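You operate a simulated robot arm through the tools that you are given. There is no shell and no other tool.

You run a simulated robot arm. Do the job below in one go: nothing can be reset, and whatever is moved stays where it is left.

TASK
On the silver gearbox try second gear, then third gear, turning the hand wheel in each.
Fine: a quarter turn or more in each gear; leave it in third.

Only the result counts: the job must be done as asked and must still hold three seconds after the hand-in. Knocking over, shifting, dropping, spilling or breaking anything else fails it.

THE ROBOT
A 7-joint arm with a two-finger parallel gripper, fixed in place. Base frame: the origin is at the foot of the arm, x ahead of it, y to its left, z up. Lengths are in cm, angles in degrees, forces in N, time in s.
Its first joint turns from -166.0 to 166.0 degrees. Payload 4.4 kg.
Tool frame: the origin (TCP) lies between the finger pads and is the grasp point; the fingertips stand 2.3 cm ahead of it; z points along the fingers, y is the line along which they close. The gripper opens to 9.4 cm. The fingers are 3.8 cm wide and 1 cm thick; the gripper's body (5.4 by 9.6 cm) begins 3.9 cm behind the TCP.
Orientation is that of the tool frame in the base frame, as a unit quaternion [w, x, y, z]. With the fingers straight down and closing along the base's y, the tool's x points along the base's -x, its y along +y and its z along -z.

THE INTERFACE
- The arm moves only by the tool arm_command. Its argument "series" is a list that holds one entry, the list of rows, each a list of 7 numbers: the finger opening in cm, from 0 to 9.4, then the shift along the tool's x, y, z in cm, then the turn, a rotation vector about the tool's x, y, z in degrees. In form: [[[grip, dx, dy, dz, rx, ry, rz], ...]]. A call has 1 to 20 rows; each row is the pose to reach, as a shift and turn from the pose commanded when the call began, along the tool's axes at that moment. Each row takes 0.2 s and may step no farther than 5 cm and 8.6 degrees from the row before; otherwise, or with a gripper value out of range, the whole call is refused. Where a pose cannot be reached the arm comes as near as it can. A force on the tool above 40 N (or 10 N above the force at the start of the call, whichever is more), or a blocked arm, ends the call early, and 0.2 s more pass. Each finger travels about 7.2 cm/s and halts on what it meets, pressing with about 34 N; the grip force reading is that of the motor and also rises with nothing between the fingers. The clock runs only during rows and for 0.2 s after the last one: add rows that repeat a pose to give the fingers time. The reply holds the time, the measured pose of the TCP, the force on the tool along the base axes, the opening and the grip force, in the units named above and with some noise, with the torque about the TCP (base axes, N m) and any sound that the robot's microphone picked up, and new pictures: "pictures" is both (left out), scene, wrist or none.
- Cameras (640 x 400 px; columns grow to the right, rows downward): "scene" is fixed at [40.01, 49.97, 198.78]; the picture's right is [-0.83, -0.56, 0.00], its down [-0.32, 0.47, -0.83] and it looks along [0.46, -0.68, -0.56] (base axes); focal length 335 px, centre (320, 200). "wrist" rides on the gripper at [8.6, 1.6, -7.4] in the tool frame; the picture's right is [-0.18, 0.98, 0.00], its down [-0.58, -0.11, -0.81] and it looks along [-0.79, -0.15, 0.59] (tool axes); focal length 243 px, centre (320, 200).
- locate(camera, pixels): for up to 12 pixels [column, row] of the newest picture of that camera ("zoom" is the newest enlarged one), the place [x, y, z] in the base frame of the surface seen there, good to about 0.2 cm. It takes no simulated time.
- enlarge(camera, box): a new picture of the part [left, top, right, bottom] of that camera's present view, enlarged. It takes no simulated time.
- close_job(): hands the job in; it is judged then, once.

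Unless the task says otherwise, let go and move clear before handing in.

The tools are called after "Emit:" by a JSON object that holds its "op" and its "data". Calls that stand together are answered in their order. arm_command: Moves the arm, as the interface text tells. Its arguments: {"type":"object","properties":{"series":{"type":"array"},"pictures":{"type":"string","enum":["both","scene","wrist","none"]}},"required":["series"]} The other tools are called the same way: locate (camera, pixels) gives the place of the surface under pixels of a picture; enlarge (camera, box) takes an enlarged picture of a part of a camera's view; close_job () hands the job in.

At the start:

```text
time: 0.0
ee_pos: [64.71, -6.41, 158.7]
tcp_rot: [-0.001, 0.001, 1.0, 0.0]
force: [-0.1, 0.6, 1.0]
ft_torque: [-0.03, 0.01, 0.0]
width: 9.41
grip_force: 0.1
```

scene: 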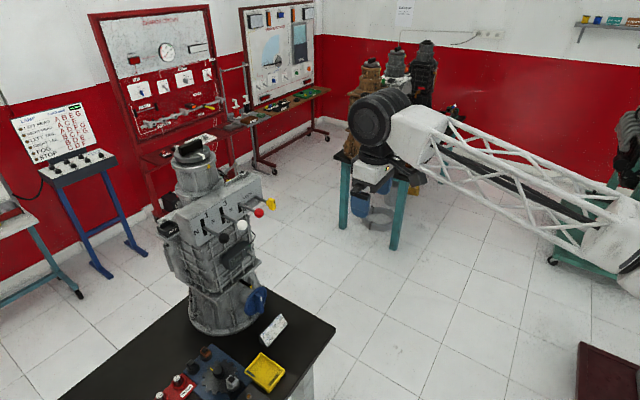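
wrist: 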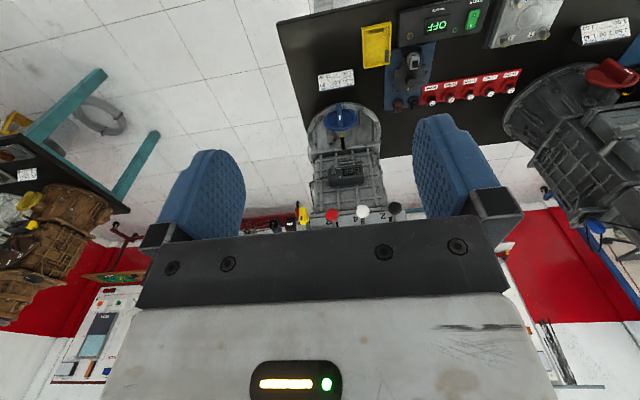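

The scene shows a silver gearbox at about (215,250) with coloured knobs near (225-272, 200-240), a blue hand wheel at about (257,300) and a card at (273,330). I'll zoom in before moving anything.

Emit:
{"op": "enlarge", "data": {"camera": "scene", "box": [150, 130, 310, 230]}}

Emit:
{"op": "enlarge", "data": {"camera": "scene", "box": [150, 260, 310, 360]}}

Emit:
{"op": "enlarge", "data": {"camera": "wrist", "box": [270, 50, 430, 150]}}

Emit:
{"op": "enlarge", "data": {"camera": "wrist", "box": [270, 140, 430, 240]}}

```text
4.00 times, centred on (230, 180) of scene
```

zoom: 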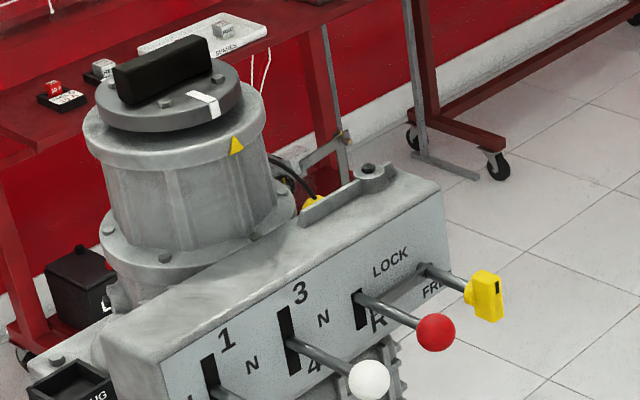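

```text
4.00 times, centred on (230, 310) of scene
```

zoom: 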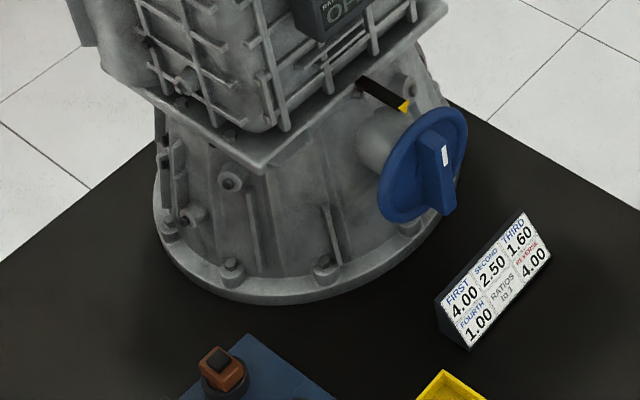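

```text
4.00 times, centred on (350, 100) of wrist
```

zoom: 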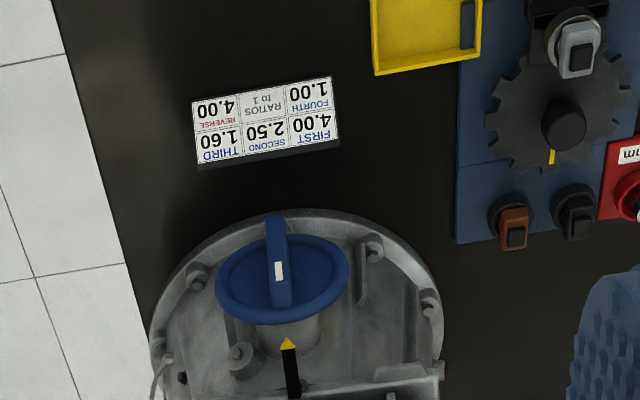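

```text
4.00 times, centred on (350, 190) of wrist
```

zoom: 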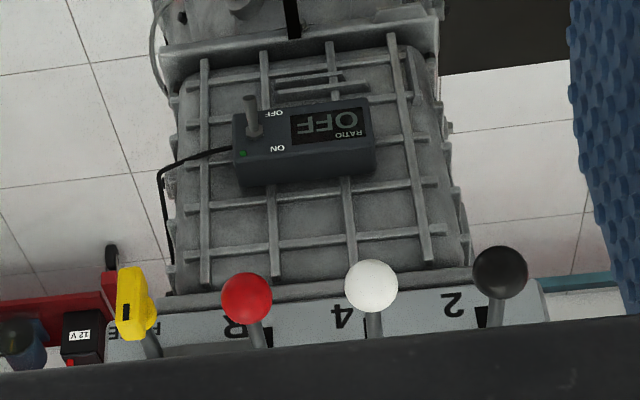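

The panel has black (1-N-2), white (3-N-4) and red (N-R) levers plus a yellow LOCK/FREE one, and there is an input hand wheel with a pointer. I'll zoom in further to see the lever positions and locate the key points.

Emit:
{"op": "enlarge", "data": {"camera": "scene", "box": [190, 180, 286, 240]}}

Emit:
{"op": "locate", "data": {"camera": "scene", "pixels": [[271, 204], [259, 213], [242, 225], [226, 239], [254, 195], [240, 205], [222, 214], [205, 225], [257, 300], [260, 298], [190, 148], [273, 330]]}}

Emit:
{"op": "locate", "data": {"camera": "wrist", "pixels": [[303, 214], [331, 215], [362, 212], [395, 209], [340, 118], [341, 106], [326, 121], [356, 117], [341, 137], [345, 175], [333, 167], [330, 80]]}}

```text
6.67 times, centred on (238, 210) of scene
```

zoom: 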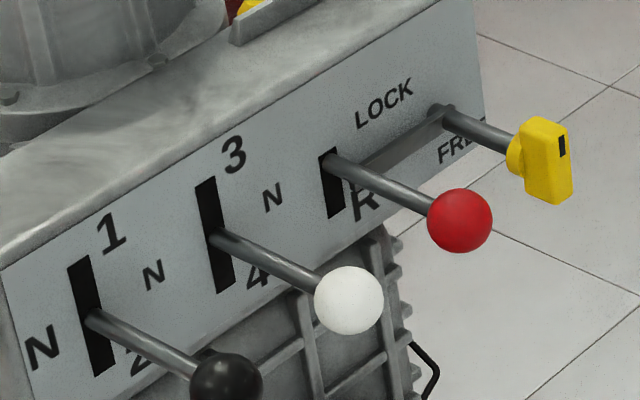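

```text
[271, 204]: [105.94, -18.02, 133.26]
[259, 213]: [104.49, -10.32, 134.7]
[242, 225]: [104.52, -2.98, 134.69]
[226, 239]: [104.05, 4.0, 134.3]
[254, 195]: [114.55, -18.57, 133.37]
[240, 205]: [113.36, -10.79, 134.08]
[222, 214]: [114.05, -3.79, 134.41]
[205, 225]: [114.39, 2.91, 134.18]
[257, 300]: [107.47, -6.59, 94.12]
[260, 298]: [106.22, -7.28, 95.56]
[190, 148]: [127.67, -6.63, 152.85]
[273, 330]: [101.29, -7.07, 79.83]
```

```text
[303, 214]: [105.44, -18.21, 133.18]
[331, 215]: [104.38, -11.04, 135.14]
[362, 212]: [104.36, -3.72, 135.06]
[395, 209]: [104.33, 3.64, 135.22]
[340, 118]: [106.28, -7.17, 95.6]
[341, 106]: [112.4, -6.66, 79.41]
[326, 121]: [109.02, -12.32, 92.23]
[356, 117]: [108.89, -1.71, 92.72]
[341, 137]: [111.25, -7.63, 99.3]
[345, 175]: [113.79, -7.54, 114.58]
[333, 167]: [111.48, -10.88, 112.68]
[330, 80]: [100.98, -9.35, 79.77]
```

All levers look to be in neutral: the black and white rods are mid-slot and red is at N. I'll zoom tighter on the left of the panel, the wheel and its bar, and the card for dimensions.

Emit:
{"op": "enlarge", "data": {"camera": "scene", "box": [152, 205, 248, 265]}}

Emit:
{"op": "enlarge", "data": {"camera": "wrist", "box": [308, 90, 372, 130]}}

Emit:
{"op": "enlarge", "data": {"camera": "scene", "box": [232, 275, 296, 315]}}

```text
6.67 times, centred on (200, 235) of scene
```

zoom: 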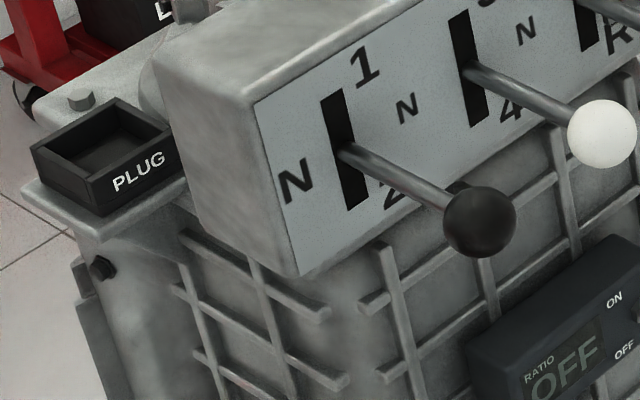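

```text
10.00 times, centred on (340, 110) of wrist
```

zoom: 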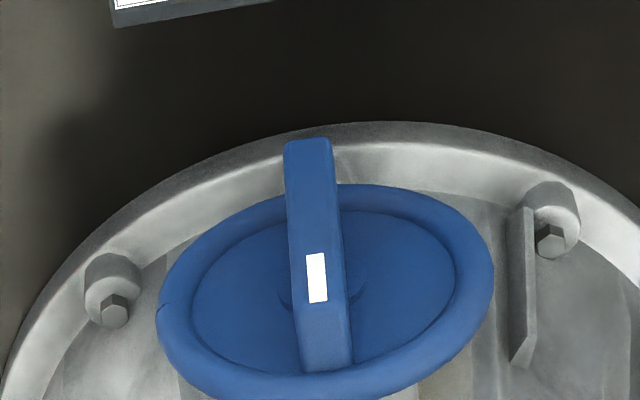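

```text
10.00 times, centred on (264, 295) of scene
```

zoom: 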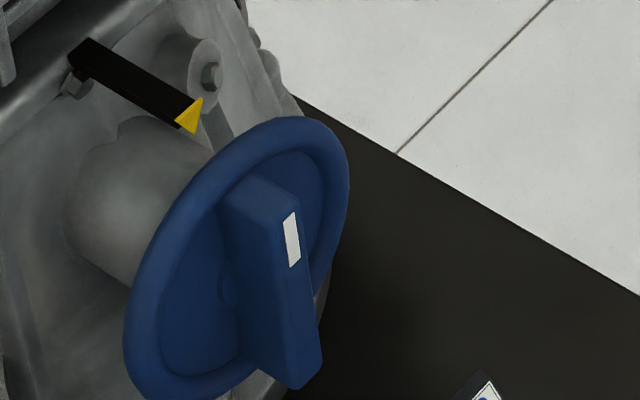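

Emit:
{"op": "locate", "data": {"camera": "zoom", "pixels": [[265, 190], [305, 380], [292, 240], [235, 215], [270, 340], [340, 150], [140, 370], [230, 300], [280, 205], [312, 300], [215, 160], [155, 250]]}}

Emit:
{"op": "locate", "data": {"camera": "wrist", "pixels": [[339, 105], [341, 126], [338, 110], [342, 110], [333, 118], [350, 116], [333, 127], [340, 119], [318, 77], [354, 72], [353, 80], [320, 90]]}}

```text
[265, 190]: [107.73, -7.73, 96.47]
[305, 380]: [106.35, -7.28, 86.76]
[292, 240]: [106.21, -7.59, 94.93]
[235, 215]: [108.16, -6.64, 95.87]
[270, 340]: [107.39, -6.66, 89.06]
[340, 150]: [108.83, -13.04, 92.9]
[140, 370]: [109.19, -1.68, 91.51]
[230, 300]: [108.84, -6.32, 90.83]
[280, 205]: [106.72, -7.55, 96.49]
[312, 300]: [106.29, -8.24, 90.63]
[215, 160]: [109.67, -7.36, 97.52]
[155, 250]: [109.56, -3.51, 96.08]
```

```text
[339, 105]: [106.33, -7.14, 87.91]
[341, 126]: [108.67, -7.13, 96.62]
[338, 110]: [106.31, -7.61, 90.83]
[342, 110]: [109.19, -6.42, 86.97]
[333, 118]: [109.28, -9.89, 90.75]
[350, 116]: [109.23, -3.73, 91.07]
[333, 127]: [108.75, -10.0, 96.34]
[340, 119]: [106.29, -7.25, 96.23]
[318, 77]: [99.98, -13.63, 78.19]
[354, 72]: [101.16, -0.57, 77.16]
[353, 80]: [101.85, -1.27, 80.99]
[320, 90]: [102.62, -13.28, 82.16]
```

The wheel bar is vertical, centred near (106–109, -7.3, 91.7), with the disc front at x≈109.2, and the card top is at z≈82. I'll check the other gearbox at the right of the wrist view, and measure the slot ends and knob sizes.

Emit:
{"op": "enlarge", "data": {"camera": "wrist", "box": [480, 50, 640, 250]}}

Emit:
{"op": "enlarge", "data": {"camera": "scene", "box": [190, 180, 286, 240]}}

Emit:
{"op": "locate", "data": {"camera": "zoom", "pixels": [[78, 264], [102, 372], [205, 187], [225, 288], [330, 155], [338, 213], [92, 320], [212, 237], [350, 268], [232, 355], [460, 192], [440, 110]]}}

Emit:
{"op": "locate", "data": {"camera": "wrist", "pixels": [[570, 110], [610, 72], [597, 230], [440, 100], [376, 45], [415, 75], [300, 40], [440, 60], [330, 20], [520, 25]]}}

```text
2.00 times, centred on (560, 150) of wrist
```

zoom: 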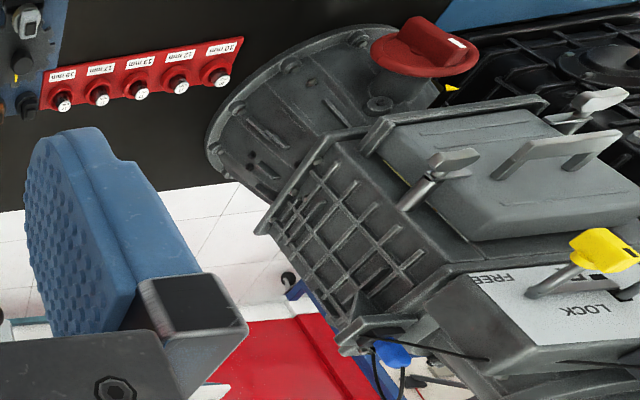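

```text
6.67 times, centred on (238, 210) of scene
```

zoom: 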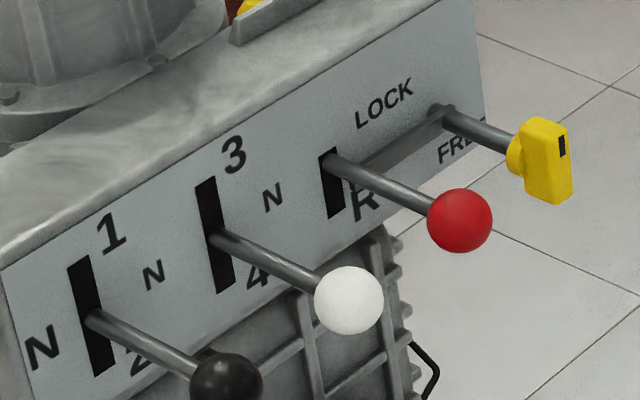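

```text
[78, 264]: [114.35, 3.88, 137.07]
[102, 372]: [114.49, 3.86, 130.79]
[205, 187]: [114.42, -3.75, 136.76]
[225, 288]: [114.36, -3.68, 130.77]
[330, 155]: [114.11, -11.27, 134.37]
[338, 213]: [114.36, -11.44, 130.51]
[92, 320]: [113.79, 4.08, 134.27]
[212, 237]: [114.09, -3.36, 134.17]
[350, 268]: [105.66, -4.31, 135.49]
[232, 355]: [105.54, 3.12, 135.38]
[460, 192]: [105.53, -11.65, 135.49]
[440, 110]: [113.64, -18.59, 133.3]
```

```text
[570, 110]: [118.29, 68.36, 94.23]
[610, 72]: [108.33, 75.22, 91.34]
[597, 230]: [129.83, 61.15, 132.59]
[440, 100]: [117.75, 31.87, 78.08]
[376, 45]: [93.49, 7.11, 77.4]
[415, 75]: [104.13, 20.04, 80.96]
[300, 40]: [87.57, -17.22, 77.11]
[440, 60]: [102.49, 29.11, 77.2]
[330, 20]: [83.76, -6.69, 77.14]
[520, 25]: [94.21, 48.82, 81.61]
```

The other gearbox is dark grey at y≈+68, so the silver one at y≈-7 is mine. The slots run from z≈130.8 to 137, with the knobs at about (105.5, 3.7 / -3.7 / -11.3, 134). I'll tilt the tool to point forward while staying clear in free space at x≈85.

Emit:
{"op": "arm_command", "data": {"series": [[[6.5, -1.7, 0.84, 1.56, 0, -7.5, 0], [6.5, -3.4, 1.68, 3.12, 0, -15, 0], [6.5, -5.1, 2.53, 4.68, 0, -22.5, 0], [6.5, -6.8, 3.37, 6.23, 0, -30, 0], [6.5, -8.5, 4.2, 7.8, 0, -37.5, 0], [6.5, -10.2, 5.05, 9.35, 0, -45, 0], [6.5, -11.8, 5.9, 10.9, 0, -52.5, 0], [6.5, -13.5, 6.7, 12.5, 0, -60, 0], [6.5, -15.2, 7.6, 14, 0, -67.5, 0], [6.5, -16.9, 8.4, 15.6, 0, -75, 0], [6.5, -18.6, 9.3, 17.1, 0, -82.5, 0], [6.5, -20.3, 10.1, 18.7, 0, -90, 0], [6.5, -20.3, 10.1, 18.7, 0, -90, 0]]]}}

```text
time: 3.0
ee_pos: [86.91, 3.57, 136.25]
tcp_rot: [0.692, -0.001, 0.722, -0.001]
force: [0.1, 1.0, -0.8]
ft_torque: [-0.01, -0.04, 0.01]
width: 6.48
grip_force: 0.0
out of reach, approached as far as the arm can: row 12
stopped in row 13: the arm was blocked; the commanded pose is now the measured one
```

scene: 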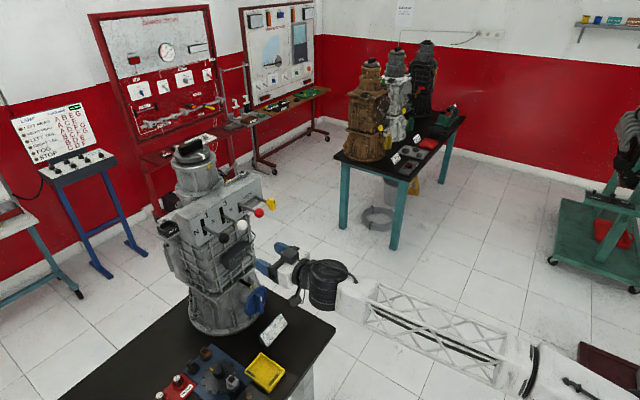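
wrist: 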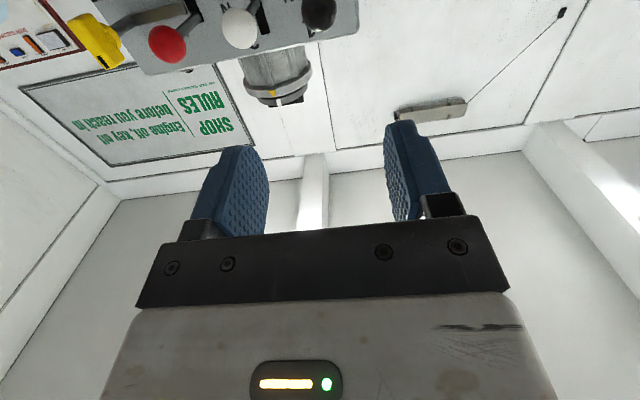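

The tool now points forward (2.4° down) at (86.9, 3.6, 136.3), and the black knob shows at (320,12) in the wrist view with white at (240,28). I'll locate the knobs from this nearer view before closing in.

Emit:
{"op": "enlarge", "data": {"camera": "wrist", "box": [200, 0, 360, 100]}}

Emit:
{"op": "locate", "data": {"camera": "wrist", "pixels": [[320, 12], [303, 12], [337, 12], [320, 28], [240, 28], [225, 28], [256, 28], [240, 46], [167, 43], [105, 40]]}}

Emit:
{"op": "enlarge", "data": {"camera": "scene", "box": [190, 200, 350, 300]}}

```text
4.00 times, centred on (280, 50) of wrist
```

zoom: 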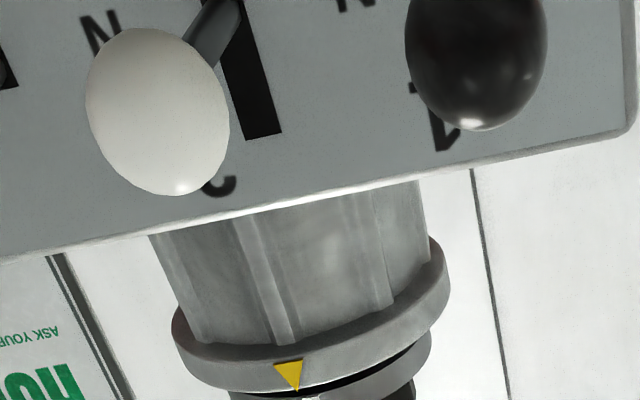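

```text
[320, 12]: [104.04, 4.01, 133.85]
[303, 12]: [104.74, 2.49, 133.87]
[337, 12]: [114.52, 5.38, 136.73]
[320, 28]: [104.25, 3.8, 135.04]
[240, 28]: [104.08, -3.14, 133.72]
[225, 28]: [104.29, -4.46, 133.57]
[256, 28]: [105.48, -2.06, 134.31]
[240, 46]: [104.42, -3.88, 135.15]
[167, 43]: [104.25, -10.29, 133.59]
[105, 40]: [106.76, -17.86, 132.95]
```

```text
4.00 times, centred on (270, 250) of scene
```

zoom: 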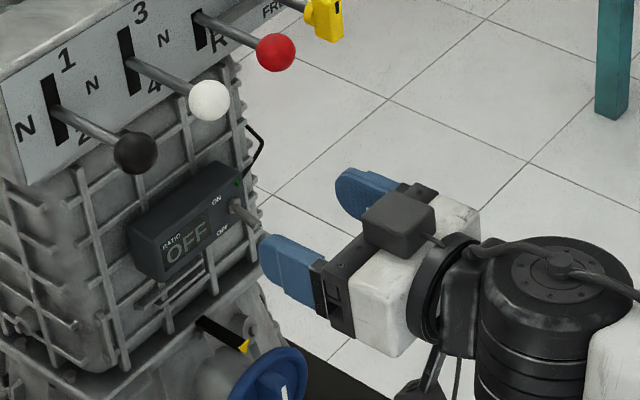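

The black knob's centre is about (105.6, 3.75, 133.9) with radius 1.6. I'll line up at x≈98 first and check reach.

Emit:
{"op": "arm_command", "data": {"series": [[[6.5, 0.6, 0.05, 3.7, 0, 0, 0], [6.5, 1.2, 0.1, 7.4, 0, 0, 0], [6.5, 1.78, 0.15, 11.18, 0, 0, 0], [6.5, 1.78, 0.15, 11.18, 0, 0, 0]]]}}

```text
time: 4.0
ee_pos: [97.86, 3.75, 134.23]
tcp_rot: [0.693, -0.001, 0.721, -0.001]
force: [-0.3, -0.1, -0.2]
ft_torque: [-0.01, 0.02, 0.02]
width: 6.52
grip_force: 0.1
```

scene: 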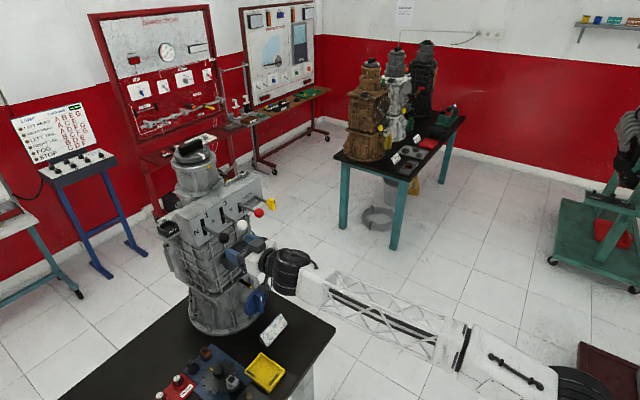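
wrist: 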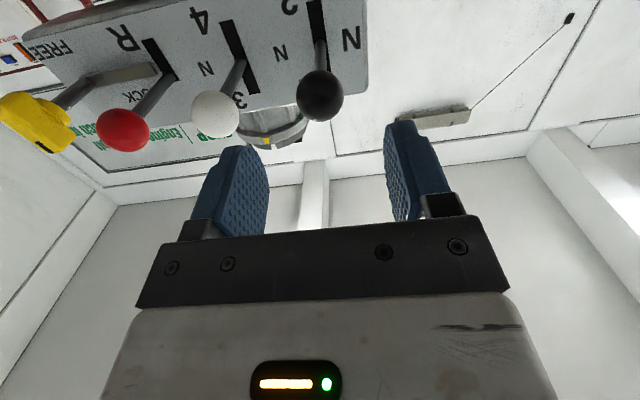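

Reach is fine and the black knob (320,95) sits midway between the fingers. I'll advance over the knob and grip it.

Emit:
{"op": "arm_command", "data": {"series": [[[6.5, -0.03, 0, 3.7, 0, 0, 0], [6.5, -0.06, 0, 7.4, 0, 0, 0], [6.5, -0.06, 0, 7.4, 0, 0, 0], [2.0, -0.06, 0, 7.4, 0, 0, 0], [2.0, -0.06, 0, 7.4, 0, 0, 0], [2.0, -0.06, 0, 7.4, 0, 0, 0]]]}}

```text
time: 5.4
ee_pos: [105.3, 3.71, 133.96]
tcp_rot: [0.693, -0.002, 0.721, 0.0]
force: [20.1, 15.8, 2.7]
ft_torque: [-0.02, -0.29, 0.03]
width: 3.14
grip_force: 44.4
```

scene: 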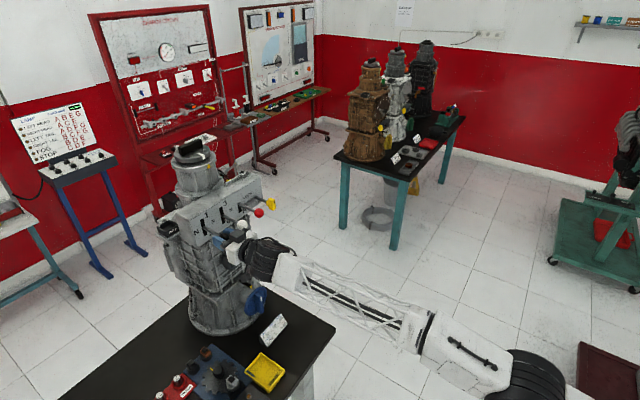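
wrist: 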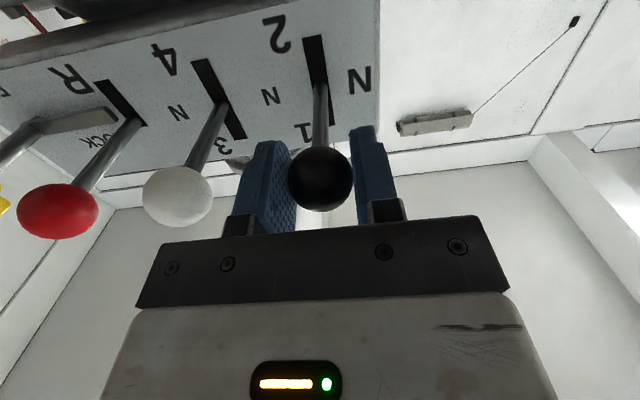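

The black knob is gripped (width 3.14). I'll move it down towards 2 in small steps and watch the force.

Emit:
{"op": "arm_command", "data": {"series": [[[2.0, 0.5, 0, 0, 0, 0, 0], [2.0, 1.0, 0, 0, 0, 0, 0], [2.0, 1.5, 0, 0, 0, 0, 0], [2.0, 1.5, 0, 0, 0, 0, 0]]]}}

```text
time: 6.4
ee_pos: [105.02, 3.68, 132.51]
tcp_rot: [0.693, -0.001, 0.721, -0.001]
force: [4.3, 29.5, 15.2]
ft_torque: [0.08, -1.24, 0.17]
width: 3.17
grip_force: 44.4
```

scene: 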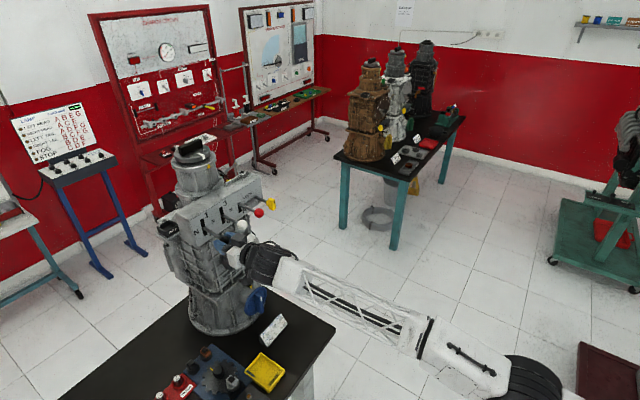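
wrist: 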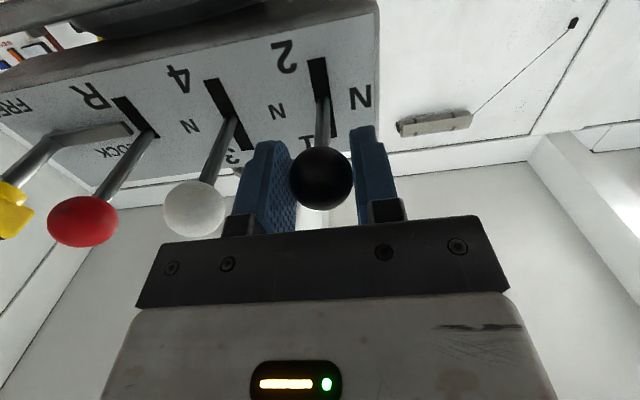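

The knob is moving down (z 132.5), but there is a 30 N sideways force, so the knob sits slightly to +y. I'll shift 0.2 cm that way to relieve it.

Emit:
{"op": "arm_command", "data": {"series": [[[2.0, 0, 0.1, 0, 0, 0, 0], [2.0, 0, 0.2, 0, 0, 0, 0], [2.0, 0, 0.2, 0, 0, 0, 0]]], "pictures": "none"}}

```text
time: 7.2
ee_pos: [105.08, 3.82, 132.57]
tcp_rot: [0.692, -0.001, 0.721, -0.001]
force: [-18.8, -7.8, 8.3]
ft_torque: [-0.05, -0.81, -0.2]
width: 3.19
grip_force: 45.0
```

The sideways force dropped. I'll continue downwards.

Emit:
{"op": "arm_command", "data": {"series": [[[2.0, 0.4, 0, -0.02, 0, 0, 0], [2.0, 0.8, 0, -0.04, 0, 0, 0], [2.0, 1.2, 0, -0.06, 0, 0, 0], [2.0, 1.6, 0, -0.08, 0, 0, 0], [2.0, 1.6, 0, -0.08, 0, 0, 0]]]}}

```text
time: 7.9
ee_pos: [105.11, 3.72, 131.54]
tcp_rot: [0.692, 0.0, 0.721, -0.002]
force: [9.0, -12.1, 2.6]
ft_torque: [0.11, -0.08, -0.04]
width: 3.17
grip_force: 44.8
stopped in row 3: the force on the tool passed its limit at 41 N (the readings are from after the stop); the commanded pose is now the measured one
```

scene: 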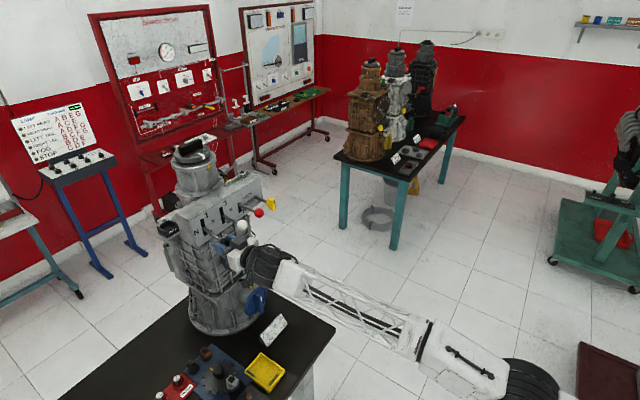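
wrist: 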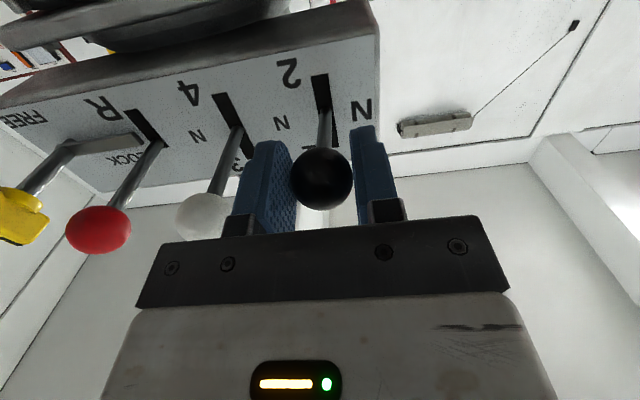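

The call stopped at 41 N with z down to 131.5. I'll look at where the rod sits in its slot compared with the white one.

Emit:
{"op": "enlarge", "data": {"camera": "wrist", "box": [180, 50, 400, 220]}}

Emit:
{"op": "locate", "data": {"camera": "wrist", "pixels": [[322, 190], [305, 180], [340, 180], [325, 140], [325, 115], [316, 78], [336, 145], [235, 130], [322, 160]]}}

Emit:
{"op": "enlarge", "data": {"camera": "scene", "box": [190, 190, 286, 250]}}

```text
2.35 times, centred on (290, 135) of wrist
```

zoom: 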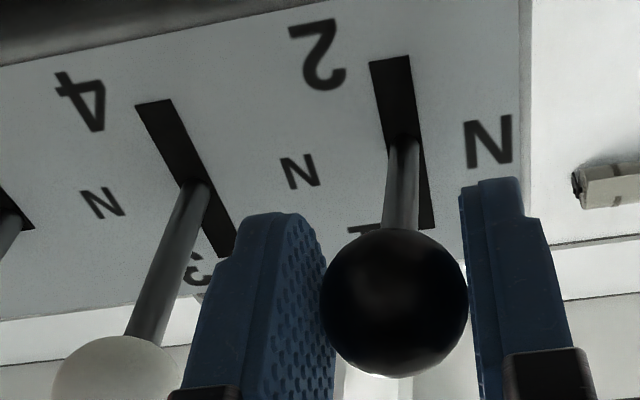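

```text
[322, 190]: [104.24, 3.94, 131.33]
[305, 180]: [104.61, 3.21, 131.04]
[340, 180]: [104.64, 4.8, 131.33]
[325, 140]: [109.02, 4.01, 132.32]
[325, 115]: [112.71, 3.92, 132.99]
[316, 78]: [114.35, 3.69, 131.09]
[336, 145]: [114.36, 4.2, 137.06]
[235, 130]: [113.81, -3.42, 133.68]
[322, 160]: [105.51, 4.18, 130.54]
```

```text
6.67 times, centred on (238, 220) of scene
```

zoom: 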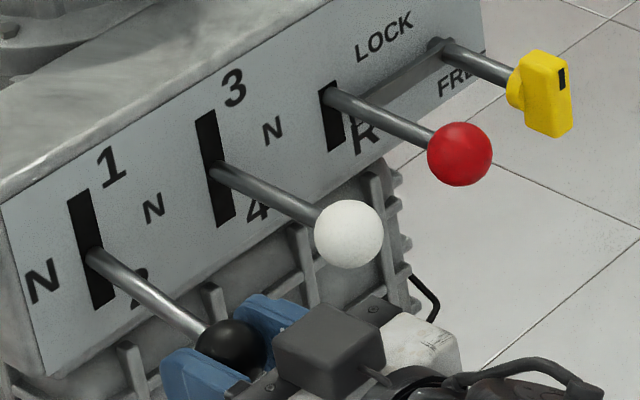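

The lever pivots about x≈118.6, so the knob follows an arc; the rod at the panel is only 0.8 cm down. I'll keep pushing along that arc in finer steps, pitching slightly with the lever.

Emit:
{"op": "arm_command", "data": {"series": [[[2.0, 0.3, 0.05, 0.08, 0, -1, 0], [2.0, 0.6, 0.05, 0.16, 0, -2, 0], [2.0, 0.9, 0.05, 0.25, 0, -3, 0], [2.0, 1.2, 0.05, 0.34, 0, -4, 0], [2.0, 1.5, 0.05, 0.44, 0, -5, 0], [2.0, 1.5, 0.05, 0.44, 0, -5, 0]]]}}

```text
time: 9.3
ee_pos: [105.5, 3.7, 130.44]
tcp_rot: [0.716, 0.005, 0.699, -0.009]
force: [0.2, 29.1, 8.8]
ft_torque: [-0.25, -1.06, 0.1]
width: 3.2
grip_force: 45.2
out of reach, approached as far as the arm can: row 2, 3, 4, 5, 6
```

scene: 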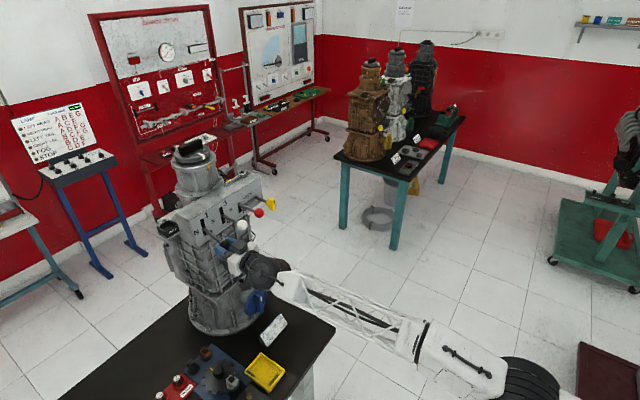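
wrist: 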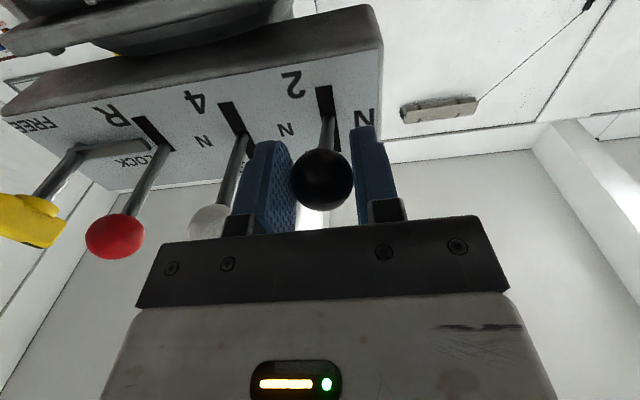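

The knob is down to z≈130.4 and the arm is near its pitch-up limit. I'll continue down the arc without more pitch and relieve y slightly.

Emit:
{"op": "arm_command", "data": {"series": [[[2.0, 0.2, 0.15, 0.05, 0, 0.5, 0], [2.0, 0.5, 0.15, 0.12, 0, 1.0, 0], [2.0, 0.8, 0.15, 0.2, 0, 1.5, 0], [2.0, 1.1, 0.15, 0.28, 0, 2, 0], [2.0, 1.4, 0.15, 0.36, 0, 2, 0], [2.0, 1.4, 0.15, 0.36, 0, 2, 0]]]}}

```text
time: 10.7
ee_pos: [105.74, 3.73, 129.07]
tcp_rot: [0.712, 0.0, 0.702, -0.002]
force: [-13.7, 17.7, 4.4]
ft_torque: [-0.1, -1.37, 0.15]
width: 3.18
grip_force: 45.2
```

scene: 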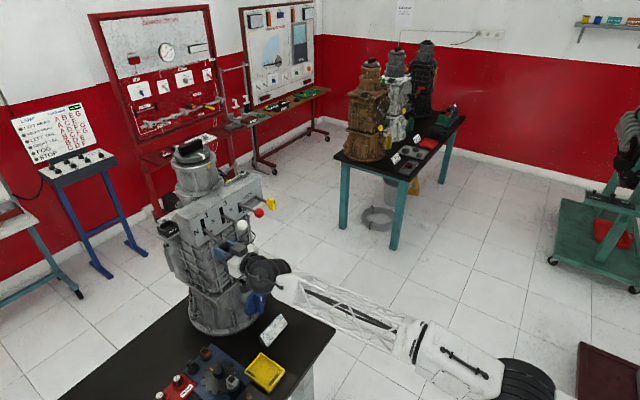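
wrist: 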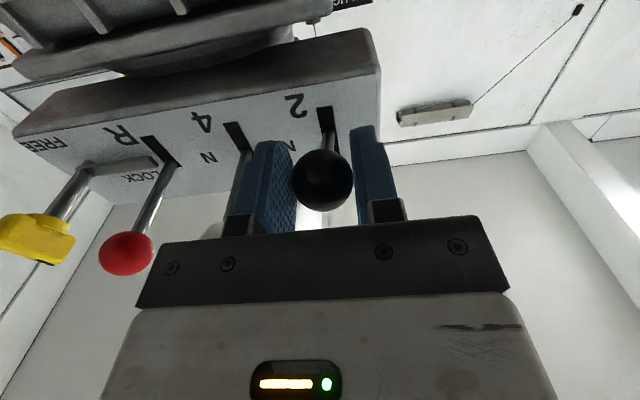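

The knob is now at z≈129.1 with no stop yet. I'll continue down in small steps.

Emit:
{"op": "arm_command", "data": {"series": [[[2.0, 0.3, 0.08, 0.1, 0, 0.5, 0], [2.0, 0.6, 0.08, 0.2, 0, 1.0, 0], [2.0, 0.9, 0.08, 0.32, 0, 1.5, 0], [2.0, 1.2, 0.08, 0.44, 0, 2, 0], [2.0, 1.5, 0.08, 0.56, 0, 2, 0], [2.0, 1.5, 0.08, 0.56, 0, 2, 0]]]}}

Emit:
{"op": "enlarge", "data": {"camera": "wrist", "box": [200, 70, 400, 220]}}

Emit:
{"op": "enlarge", "data": {"camera": "scene", "box": [190, 190, 286, 250]}}

```text
time: 12.1
ee_pos: [106.41, 3.68, 127.24]
tcp_rot: [0.698, -0.001, 0.716, -0.001]
force: [-1.4, 3.2, -5.8]
ft_torque: [-0.14, 0.02, -0.03]
width: 2.17
grip_force: 2.4
```

scene: 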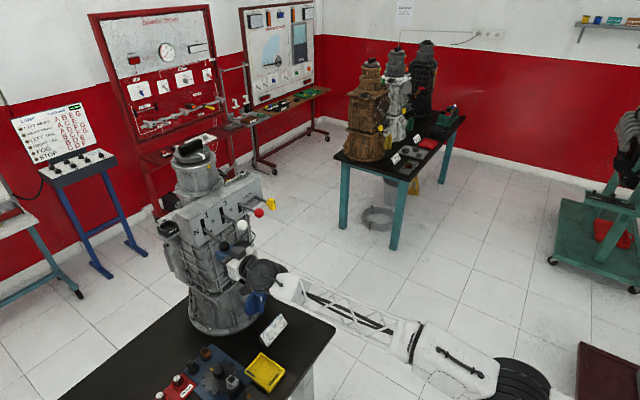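
wrist: 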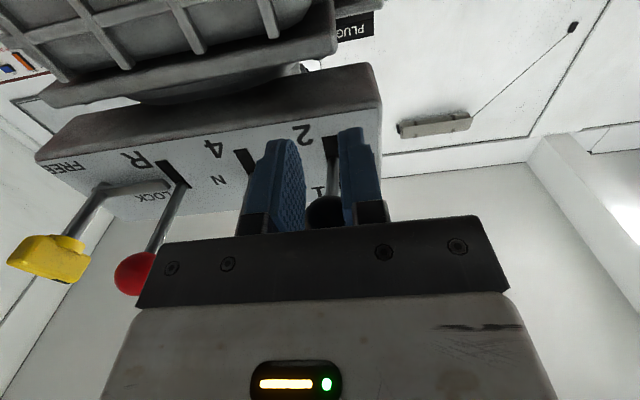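

```text
2.67 times, centred on (300, 145) of wrist
```

zoom: 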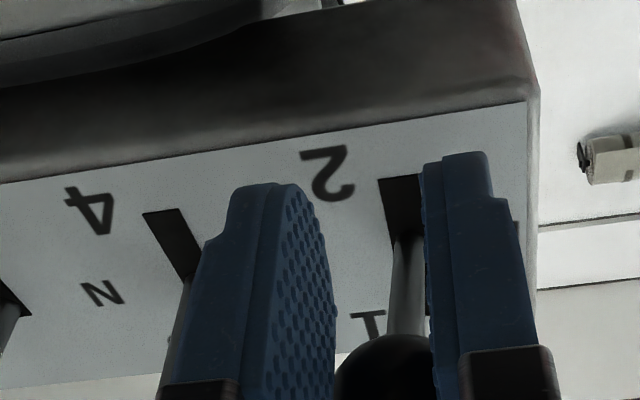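

```text
6.67 times, centred on (238, 220) of scene
```

zoom: 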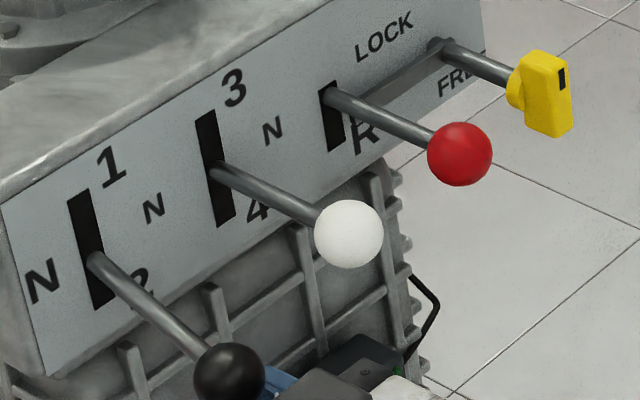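

The fingers slipped off below the knob (width 2.17). I'll locate the knob and rod to see how far the lever went.

Emit:
{"op": "locate", "data": {"camera": "zoom", "pixels": [[230, 360], [225, 370], [150, 308], [110, 272], [340, 225], [78, 195], [105, 308]]}}

Emit:
{"op": "locate", "data": {"camera": "wrist", "pixels": [[325, 215], [318, 210], [332, 180], [335, 160], [331, 138]]}}

```text
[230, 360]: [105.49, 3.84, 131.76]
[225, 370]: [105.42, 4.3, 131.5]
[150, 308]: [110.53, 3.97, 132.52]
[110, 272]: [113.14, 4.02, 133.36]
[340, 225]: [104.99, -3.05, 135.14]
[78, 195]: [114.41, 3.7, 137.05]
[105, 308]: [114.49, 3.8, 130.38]
```

```text
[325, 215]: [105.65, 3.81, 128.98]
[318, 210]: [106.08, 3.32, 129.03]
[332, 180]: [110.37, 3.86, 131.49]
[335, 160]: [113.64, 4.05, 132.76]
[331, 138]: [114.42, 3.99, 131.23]
```

The knob centre is at z≈130.4 (lever about 20° down), probably at its stop, but I want to be sure. I'll back out, raise the closed fingers above the knob and push down on it.

Emit:
{"op": "arm_command", "data": {"series": [[[3, 0, 0, -4.5, 0, 0, 0], [1, 0, 0, -9, 0, 0, 0], [0, -3.8, 0, -9, 0, 0, 0], [0, -7.6, 0.15, -9, 0, 0, 0], [0, -7.6, 0.15, -4.5, 0, 0, 0], [0, -7.6, 0.15, -0.9, 0, 0, 0], [0, -7.6, 0.15, -0.9, 0, 0, 0]]]}}

Emit:
{"op": "enlarge", "data": {"camera": "scene", "box": [190, 190, 286, 250]}}

```text
time: 13.7
ee_pos: [105.58, 4.04, 135.2]
tcp_rot: [0.699, -0.001, 0.715, -0.001]
force: [0.7, -0.3, 0.5]
ft_torque: [-0.02, -0.01, -0.01]
width: 0.0
grip_force: 34.0
```

scene: 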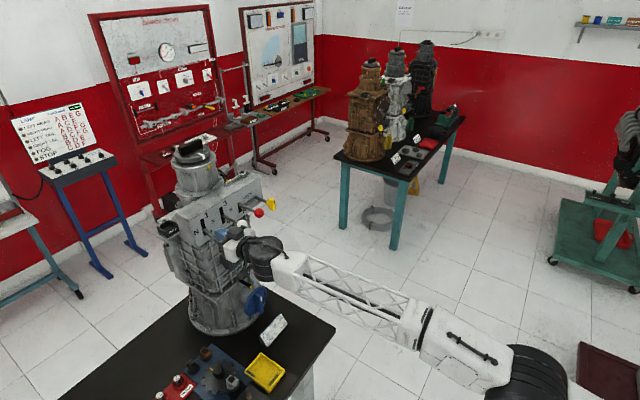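
wrist: 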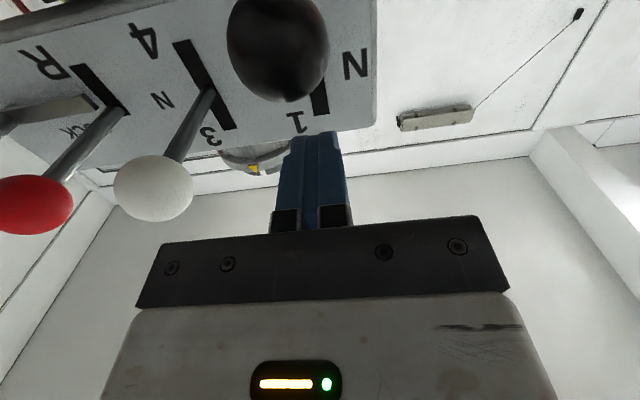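

```text
6.67 times, centred on (238, 220) of scene
```

zoom: 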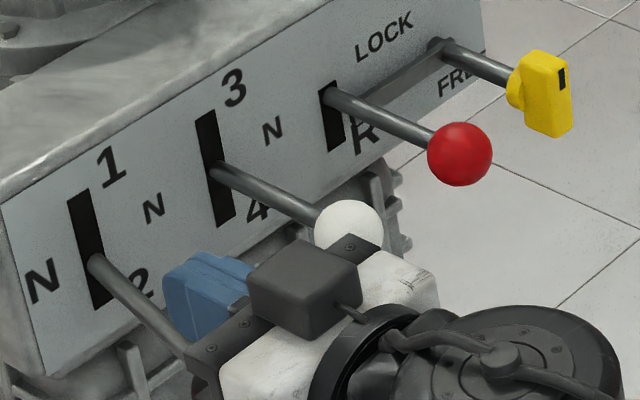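

The closed fingers are above the knob and the lever is still down. I'll press down gently to confirm it is at its stop.

Emit:
{"op": "arm_command", "data": {"series": [[[0, 0.5, -0.2, 0, 0, 0, 0], [0, 1.0, -0.2, 0, 0, 0, 0], [0, 1.3, -0.2, 0, 0, 0, 0], [0, 1.6, -0.2, 0, 0, 0, 0], [0, 1.9, -0.2, 0, 0, 0, 0], [0, 2.2, -0.2, 0, 0, 0, 0], [0, 2.5, -0.2, 0, 0, 0, 0], [0, 2.8, -0.2, 0, 0, 0, 0], [0, 3.1, -0.2, 0, 0, 0, 0], [0, 3.4, -0.2, 0, 0, 0, 0]]]}}

Emit:
{"op": "enlarge", "data": {"camera": "wrist", "box": [180, 0, 400, 140]}}

```text
time: 15.6
ee_pos: [105.47, 3.7, 133.03]
tcp_rot: [0.702, 0.0, 0.712, -0.001]
force: [1.2, 0.0, 3.1]
ft_torque: [-0.02, -0.03, -0.03]
width: 0.02
grip_force: 33.7
stopped in row 9: the force on the tool passed its limit at 44 N (the readings are from after the stop); the commanded pose is now the measured one
```

scene: 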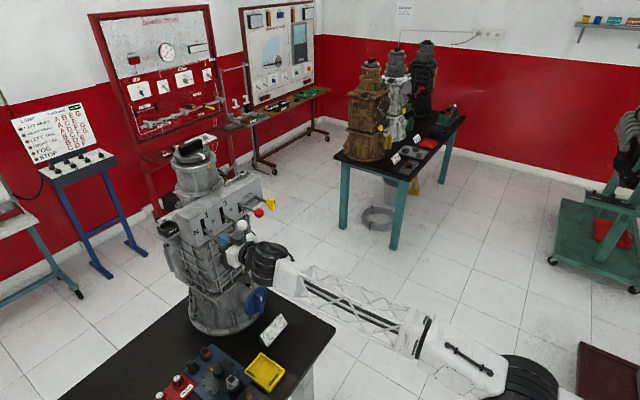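
wrist: 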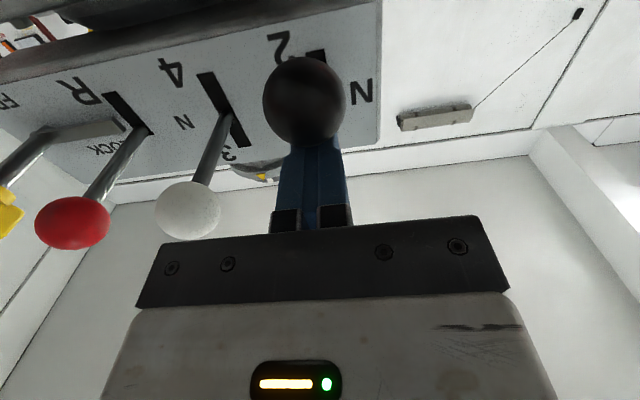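

```text
2.86 times, centred on (290, 70) of wrist
```

zoom: 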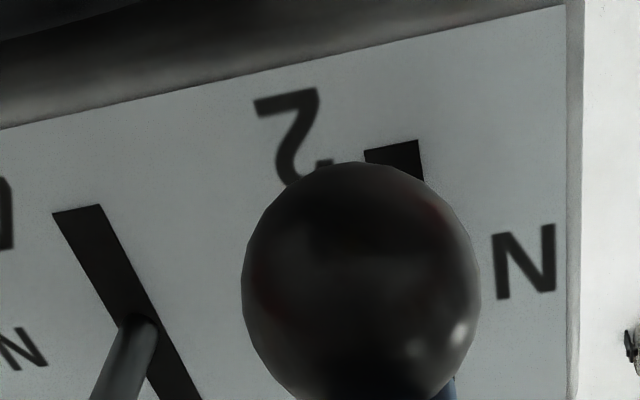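

It hit 44 N at finger height z≈133.0, which suggests the stop. I'll measure the knob position now.

Emit:
{"op": "locate", "data": {"camera": "wrist", "pixels": [[305, 80], [305, 62], [290, 100], [330, 100], [305, 100], [305, 120], [190, 210]]}}

Emit:
{"op": "enlarge", "data": {"camera": "scene", "box": [190, 190, 286, 250]}}

Emit:
{"op": "locate", "data": {"camera": "zoom", "pixels": [[110, 272], [150, 308], [130, 290], [340, 225]]}}

```text
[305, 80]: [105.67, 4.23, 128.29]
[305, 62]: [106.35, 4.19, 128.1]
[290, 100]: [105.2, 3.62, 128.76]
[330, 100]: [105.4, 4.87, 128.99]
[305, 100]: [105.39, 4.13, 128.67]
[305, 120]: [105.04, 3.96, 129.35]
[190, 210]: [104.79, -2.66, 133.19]
```

```text
6.67 times, centred on (238, 220) of scene
```

zoom: 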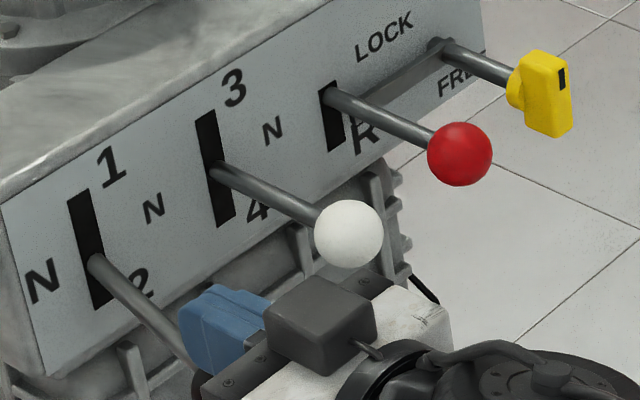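

```text
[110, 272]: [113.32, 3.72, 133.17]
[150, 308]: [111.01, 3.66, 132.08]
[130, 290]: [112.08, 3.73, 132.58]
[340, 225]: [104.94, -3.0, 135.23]
```

The knob centre is now at z≈129.7 and the lever is about 25° down. I'll press once more to see if it goes any further or is firmly stopped.

Emit:
{"op": "arm_command", "data": {"series": [[[0, 0.15, 0, 0, 0, 0, 0], [0, 0.3, 0, 0, 0, 0, 0], [0, 0.45, 0, 0, 0, 0, 0], [0, 0.6, 0, 0, 0, 0, 0], [0, 0.75, 0, 0, 0, 0, 0], [0, 0.9, 0, 0, 0, 0, 0]]]}}

Emit:
{"op": "locate", "data": {"camera": "wrist", "pixels": [[305, 80], [305, 62], [290, 100], [330, 100], [305, 100], [305, 120]]}}

```text
time: 16.7
ee_pos: [105.41, 3.77, 133.08]
tcp_rot: [0.704, -0.001, 0.71, -0.001]
force: [0.3, -0.5, 2.1]
ft_torque: [-0.01, -0.08, -0.04]
width: 0.0
grip_force: 34.1
stopped in row 5: the force on the tool passed its limit at 43 N (the readings are from after the stop); the commanded pose is now the measured one
```

scene: 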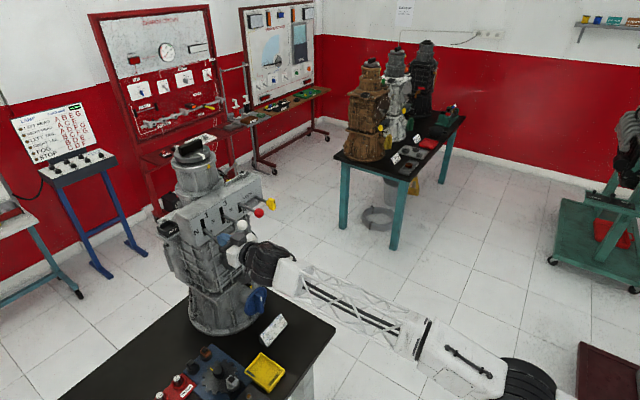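
wrist: 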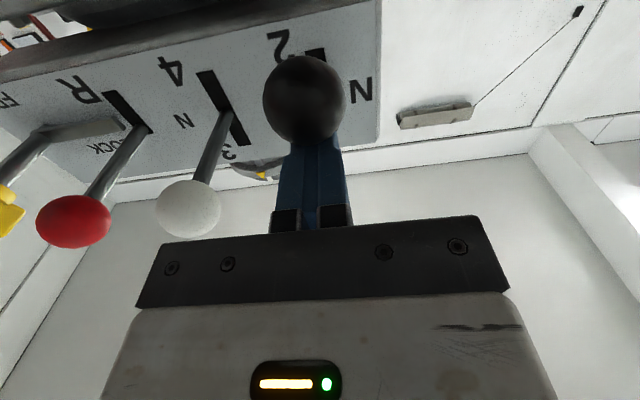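

```text
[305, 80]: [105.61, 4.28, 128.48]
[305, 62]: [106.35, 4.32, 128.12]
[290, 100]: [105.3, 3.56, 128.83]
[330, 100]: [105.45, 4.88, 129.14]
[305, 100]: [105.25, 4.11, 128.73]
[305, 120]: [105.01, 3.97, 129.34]
```

The knob stays at the same place under 43 N, so second is at its hard stop. I'll take a baseline of the output mark and wheel, then retreat and go down towards the wheel with the tool pitched about 20° down.

Emit:
{"op": "enlarge", "data": {"camera": "scene", "box": [160, 130, 224, 170]}}

Emit:
{"op": "arm_command", "data": {"series": [[[0, -0.4, 0, -2, 0, 0, 0], [0, -0.4, 0, -6.5, 0, 0, 0], [1, -0.4, 0, -11, 0, 0, 0], [2, -0.4, -1, -15, 0, 2, 0], [3, 4, -2, -15, 0, 4, 0], [4, 8.4, -3, -15, 0, 6, 0], [5, 12.8, -4, -15, 0, 8, 0], [5, 17.2, -5, -15, 0, 10, 0], [5, 21.6, -6, -15, 0, 12, 0], [5, 26, -7, -15, 0, 14, 0], [5, 30, -8, -15, 0, 16, 0], [5, 30, -8, -15, 0, 16, 0]]]}}

```text
10.00 times, centred on (192, 150) of scene
```

zoom: 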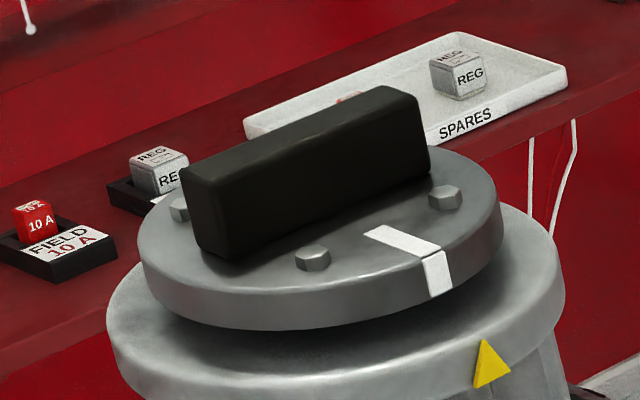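

```text
time: 19.3
ee_pos: [89.5, -1.23, 103.48]
tcp_rot: [0.549, 0.029, 0.835, -0.014]
force: [0.2, 0.6, -0.6]
ft_torque: [0.02, -0.01, 0.02]
width: 4.99
grip_force: 0.1
out of reach, approached as far as the arm can: row 7, 8, 9, 10, 11
```

scene: 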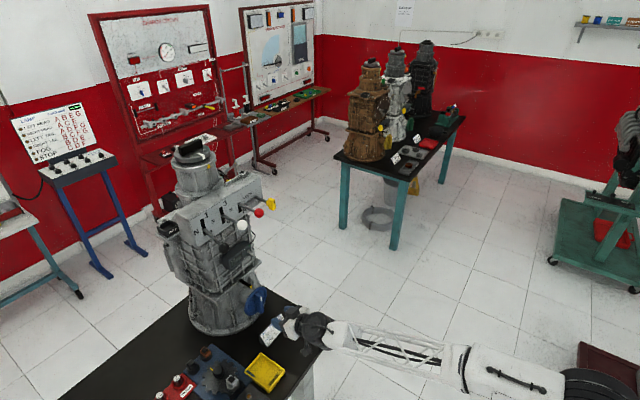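
wrist: 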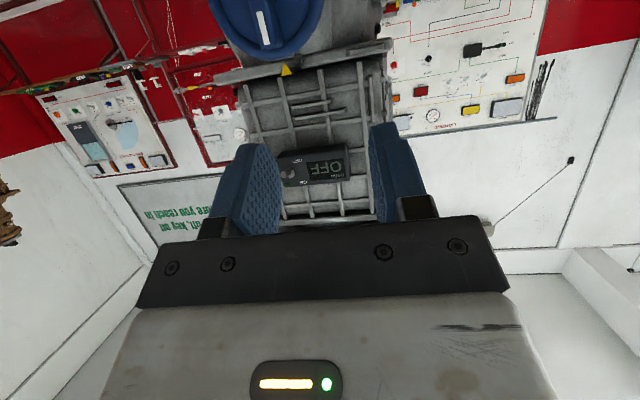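

The arm can't hold a shallow pitch this low and close in; it settled at about 23° down at (89.5, -1.2, 103.5). I'll measure where the forearm lies to judge how it behaves farther out.

Emit:
{"op": "locate", "data": {"camera": "scene", "pixels": [[318, 325], [345, 335], [400, 345], [440, 355], [470, 365], [520, 375], [570, 385], [290, 315], [278, 305], [268, 335]]}}

Emit:
{"op": "enlarge", "data": {"camera": "scene", "box": [230, 270, 390, 370]}}

```text
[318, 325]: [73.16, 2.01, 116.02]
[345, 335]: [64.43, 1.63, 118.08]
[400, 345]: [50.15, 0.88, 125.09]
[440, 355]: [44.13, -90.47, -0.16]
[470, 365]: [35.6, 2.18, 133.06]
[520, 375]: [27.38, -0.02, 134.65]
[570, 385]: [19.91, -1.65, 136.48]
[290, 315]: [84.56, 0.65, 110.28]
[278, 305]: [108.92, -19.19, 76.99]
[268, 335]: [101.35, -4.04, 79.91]
```

```text
4.00 times, centred on (310, 320) of scene
```

zoom: 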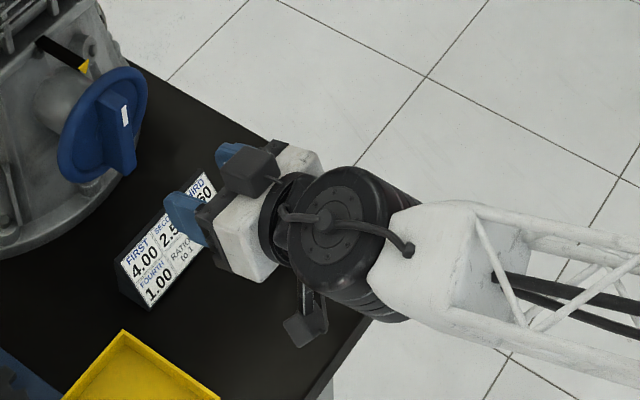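

The forearm slopes about 27° down and the tool is nearly in line with it, so a 20–25° pitch is about the shallowest I can get here. I'll look at the finger shape and the housing above the wheel to choose how to turn the bar.

Emit:
{"op": "enlarge", "data": {"camera": "scene", "box": [262, 295, 326, 335]}}

Emit:
{"op": "enlarge", "data": {"camera": "wrist", "box": [180, 0, 400, 140]}}

Emit:
{"op": "locate", "data": {"camera": "wrist", "pixels": [[264, 40], [264, 15], [230, 30], [300, 30], [287, 70], [320, 65], [250, 70], [215, 75], [315, 165], [290, 172]]}}

```text
10.00 times, centred on (294, 315) of scene
```

zoom: 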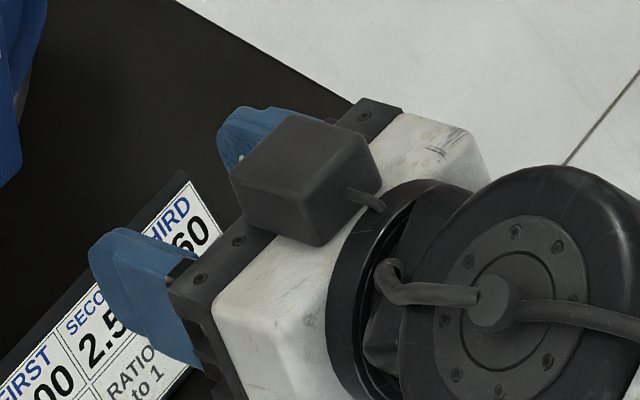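

```text
2.86 times, centred on (290, 70) of wrist
```

zoom: 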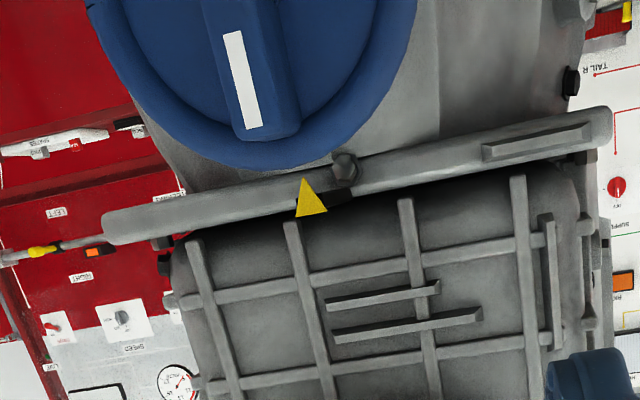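

```text
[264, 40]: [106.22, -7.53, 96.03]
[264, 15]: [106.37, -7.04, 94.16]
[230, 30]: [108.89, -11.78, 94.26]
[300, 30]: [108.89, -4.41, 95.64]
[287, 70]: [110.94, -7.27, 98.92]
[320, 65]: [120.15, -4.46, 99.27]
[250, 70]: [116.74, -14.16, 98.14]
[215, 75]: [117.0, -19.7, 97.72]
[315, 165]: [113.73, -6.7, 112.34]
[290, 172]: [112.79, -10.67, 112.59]
```

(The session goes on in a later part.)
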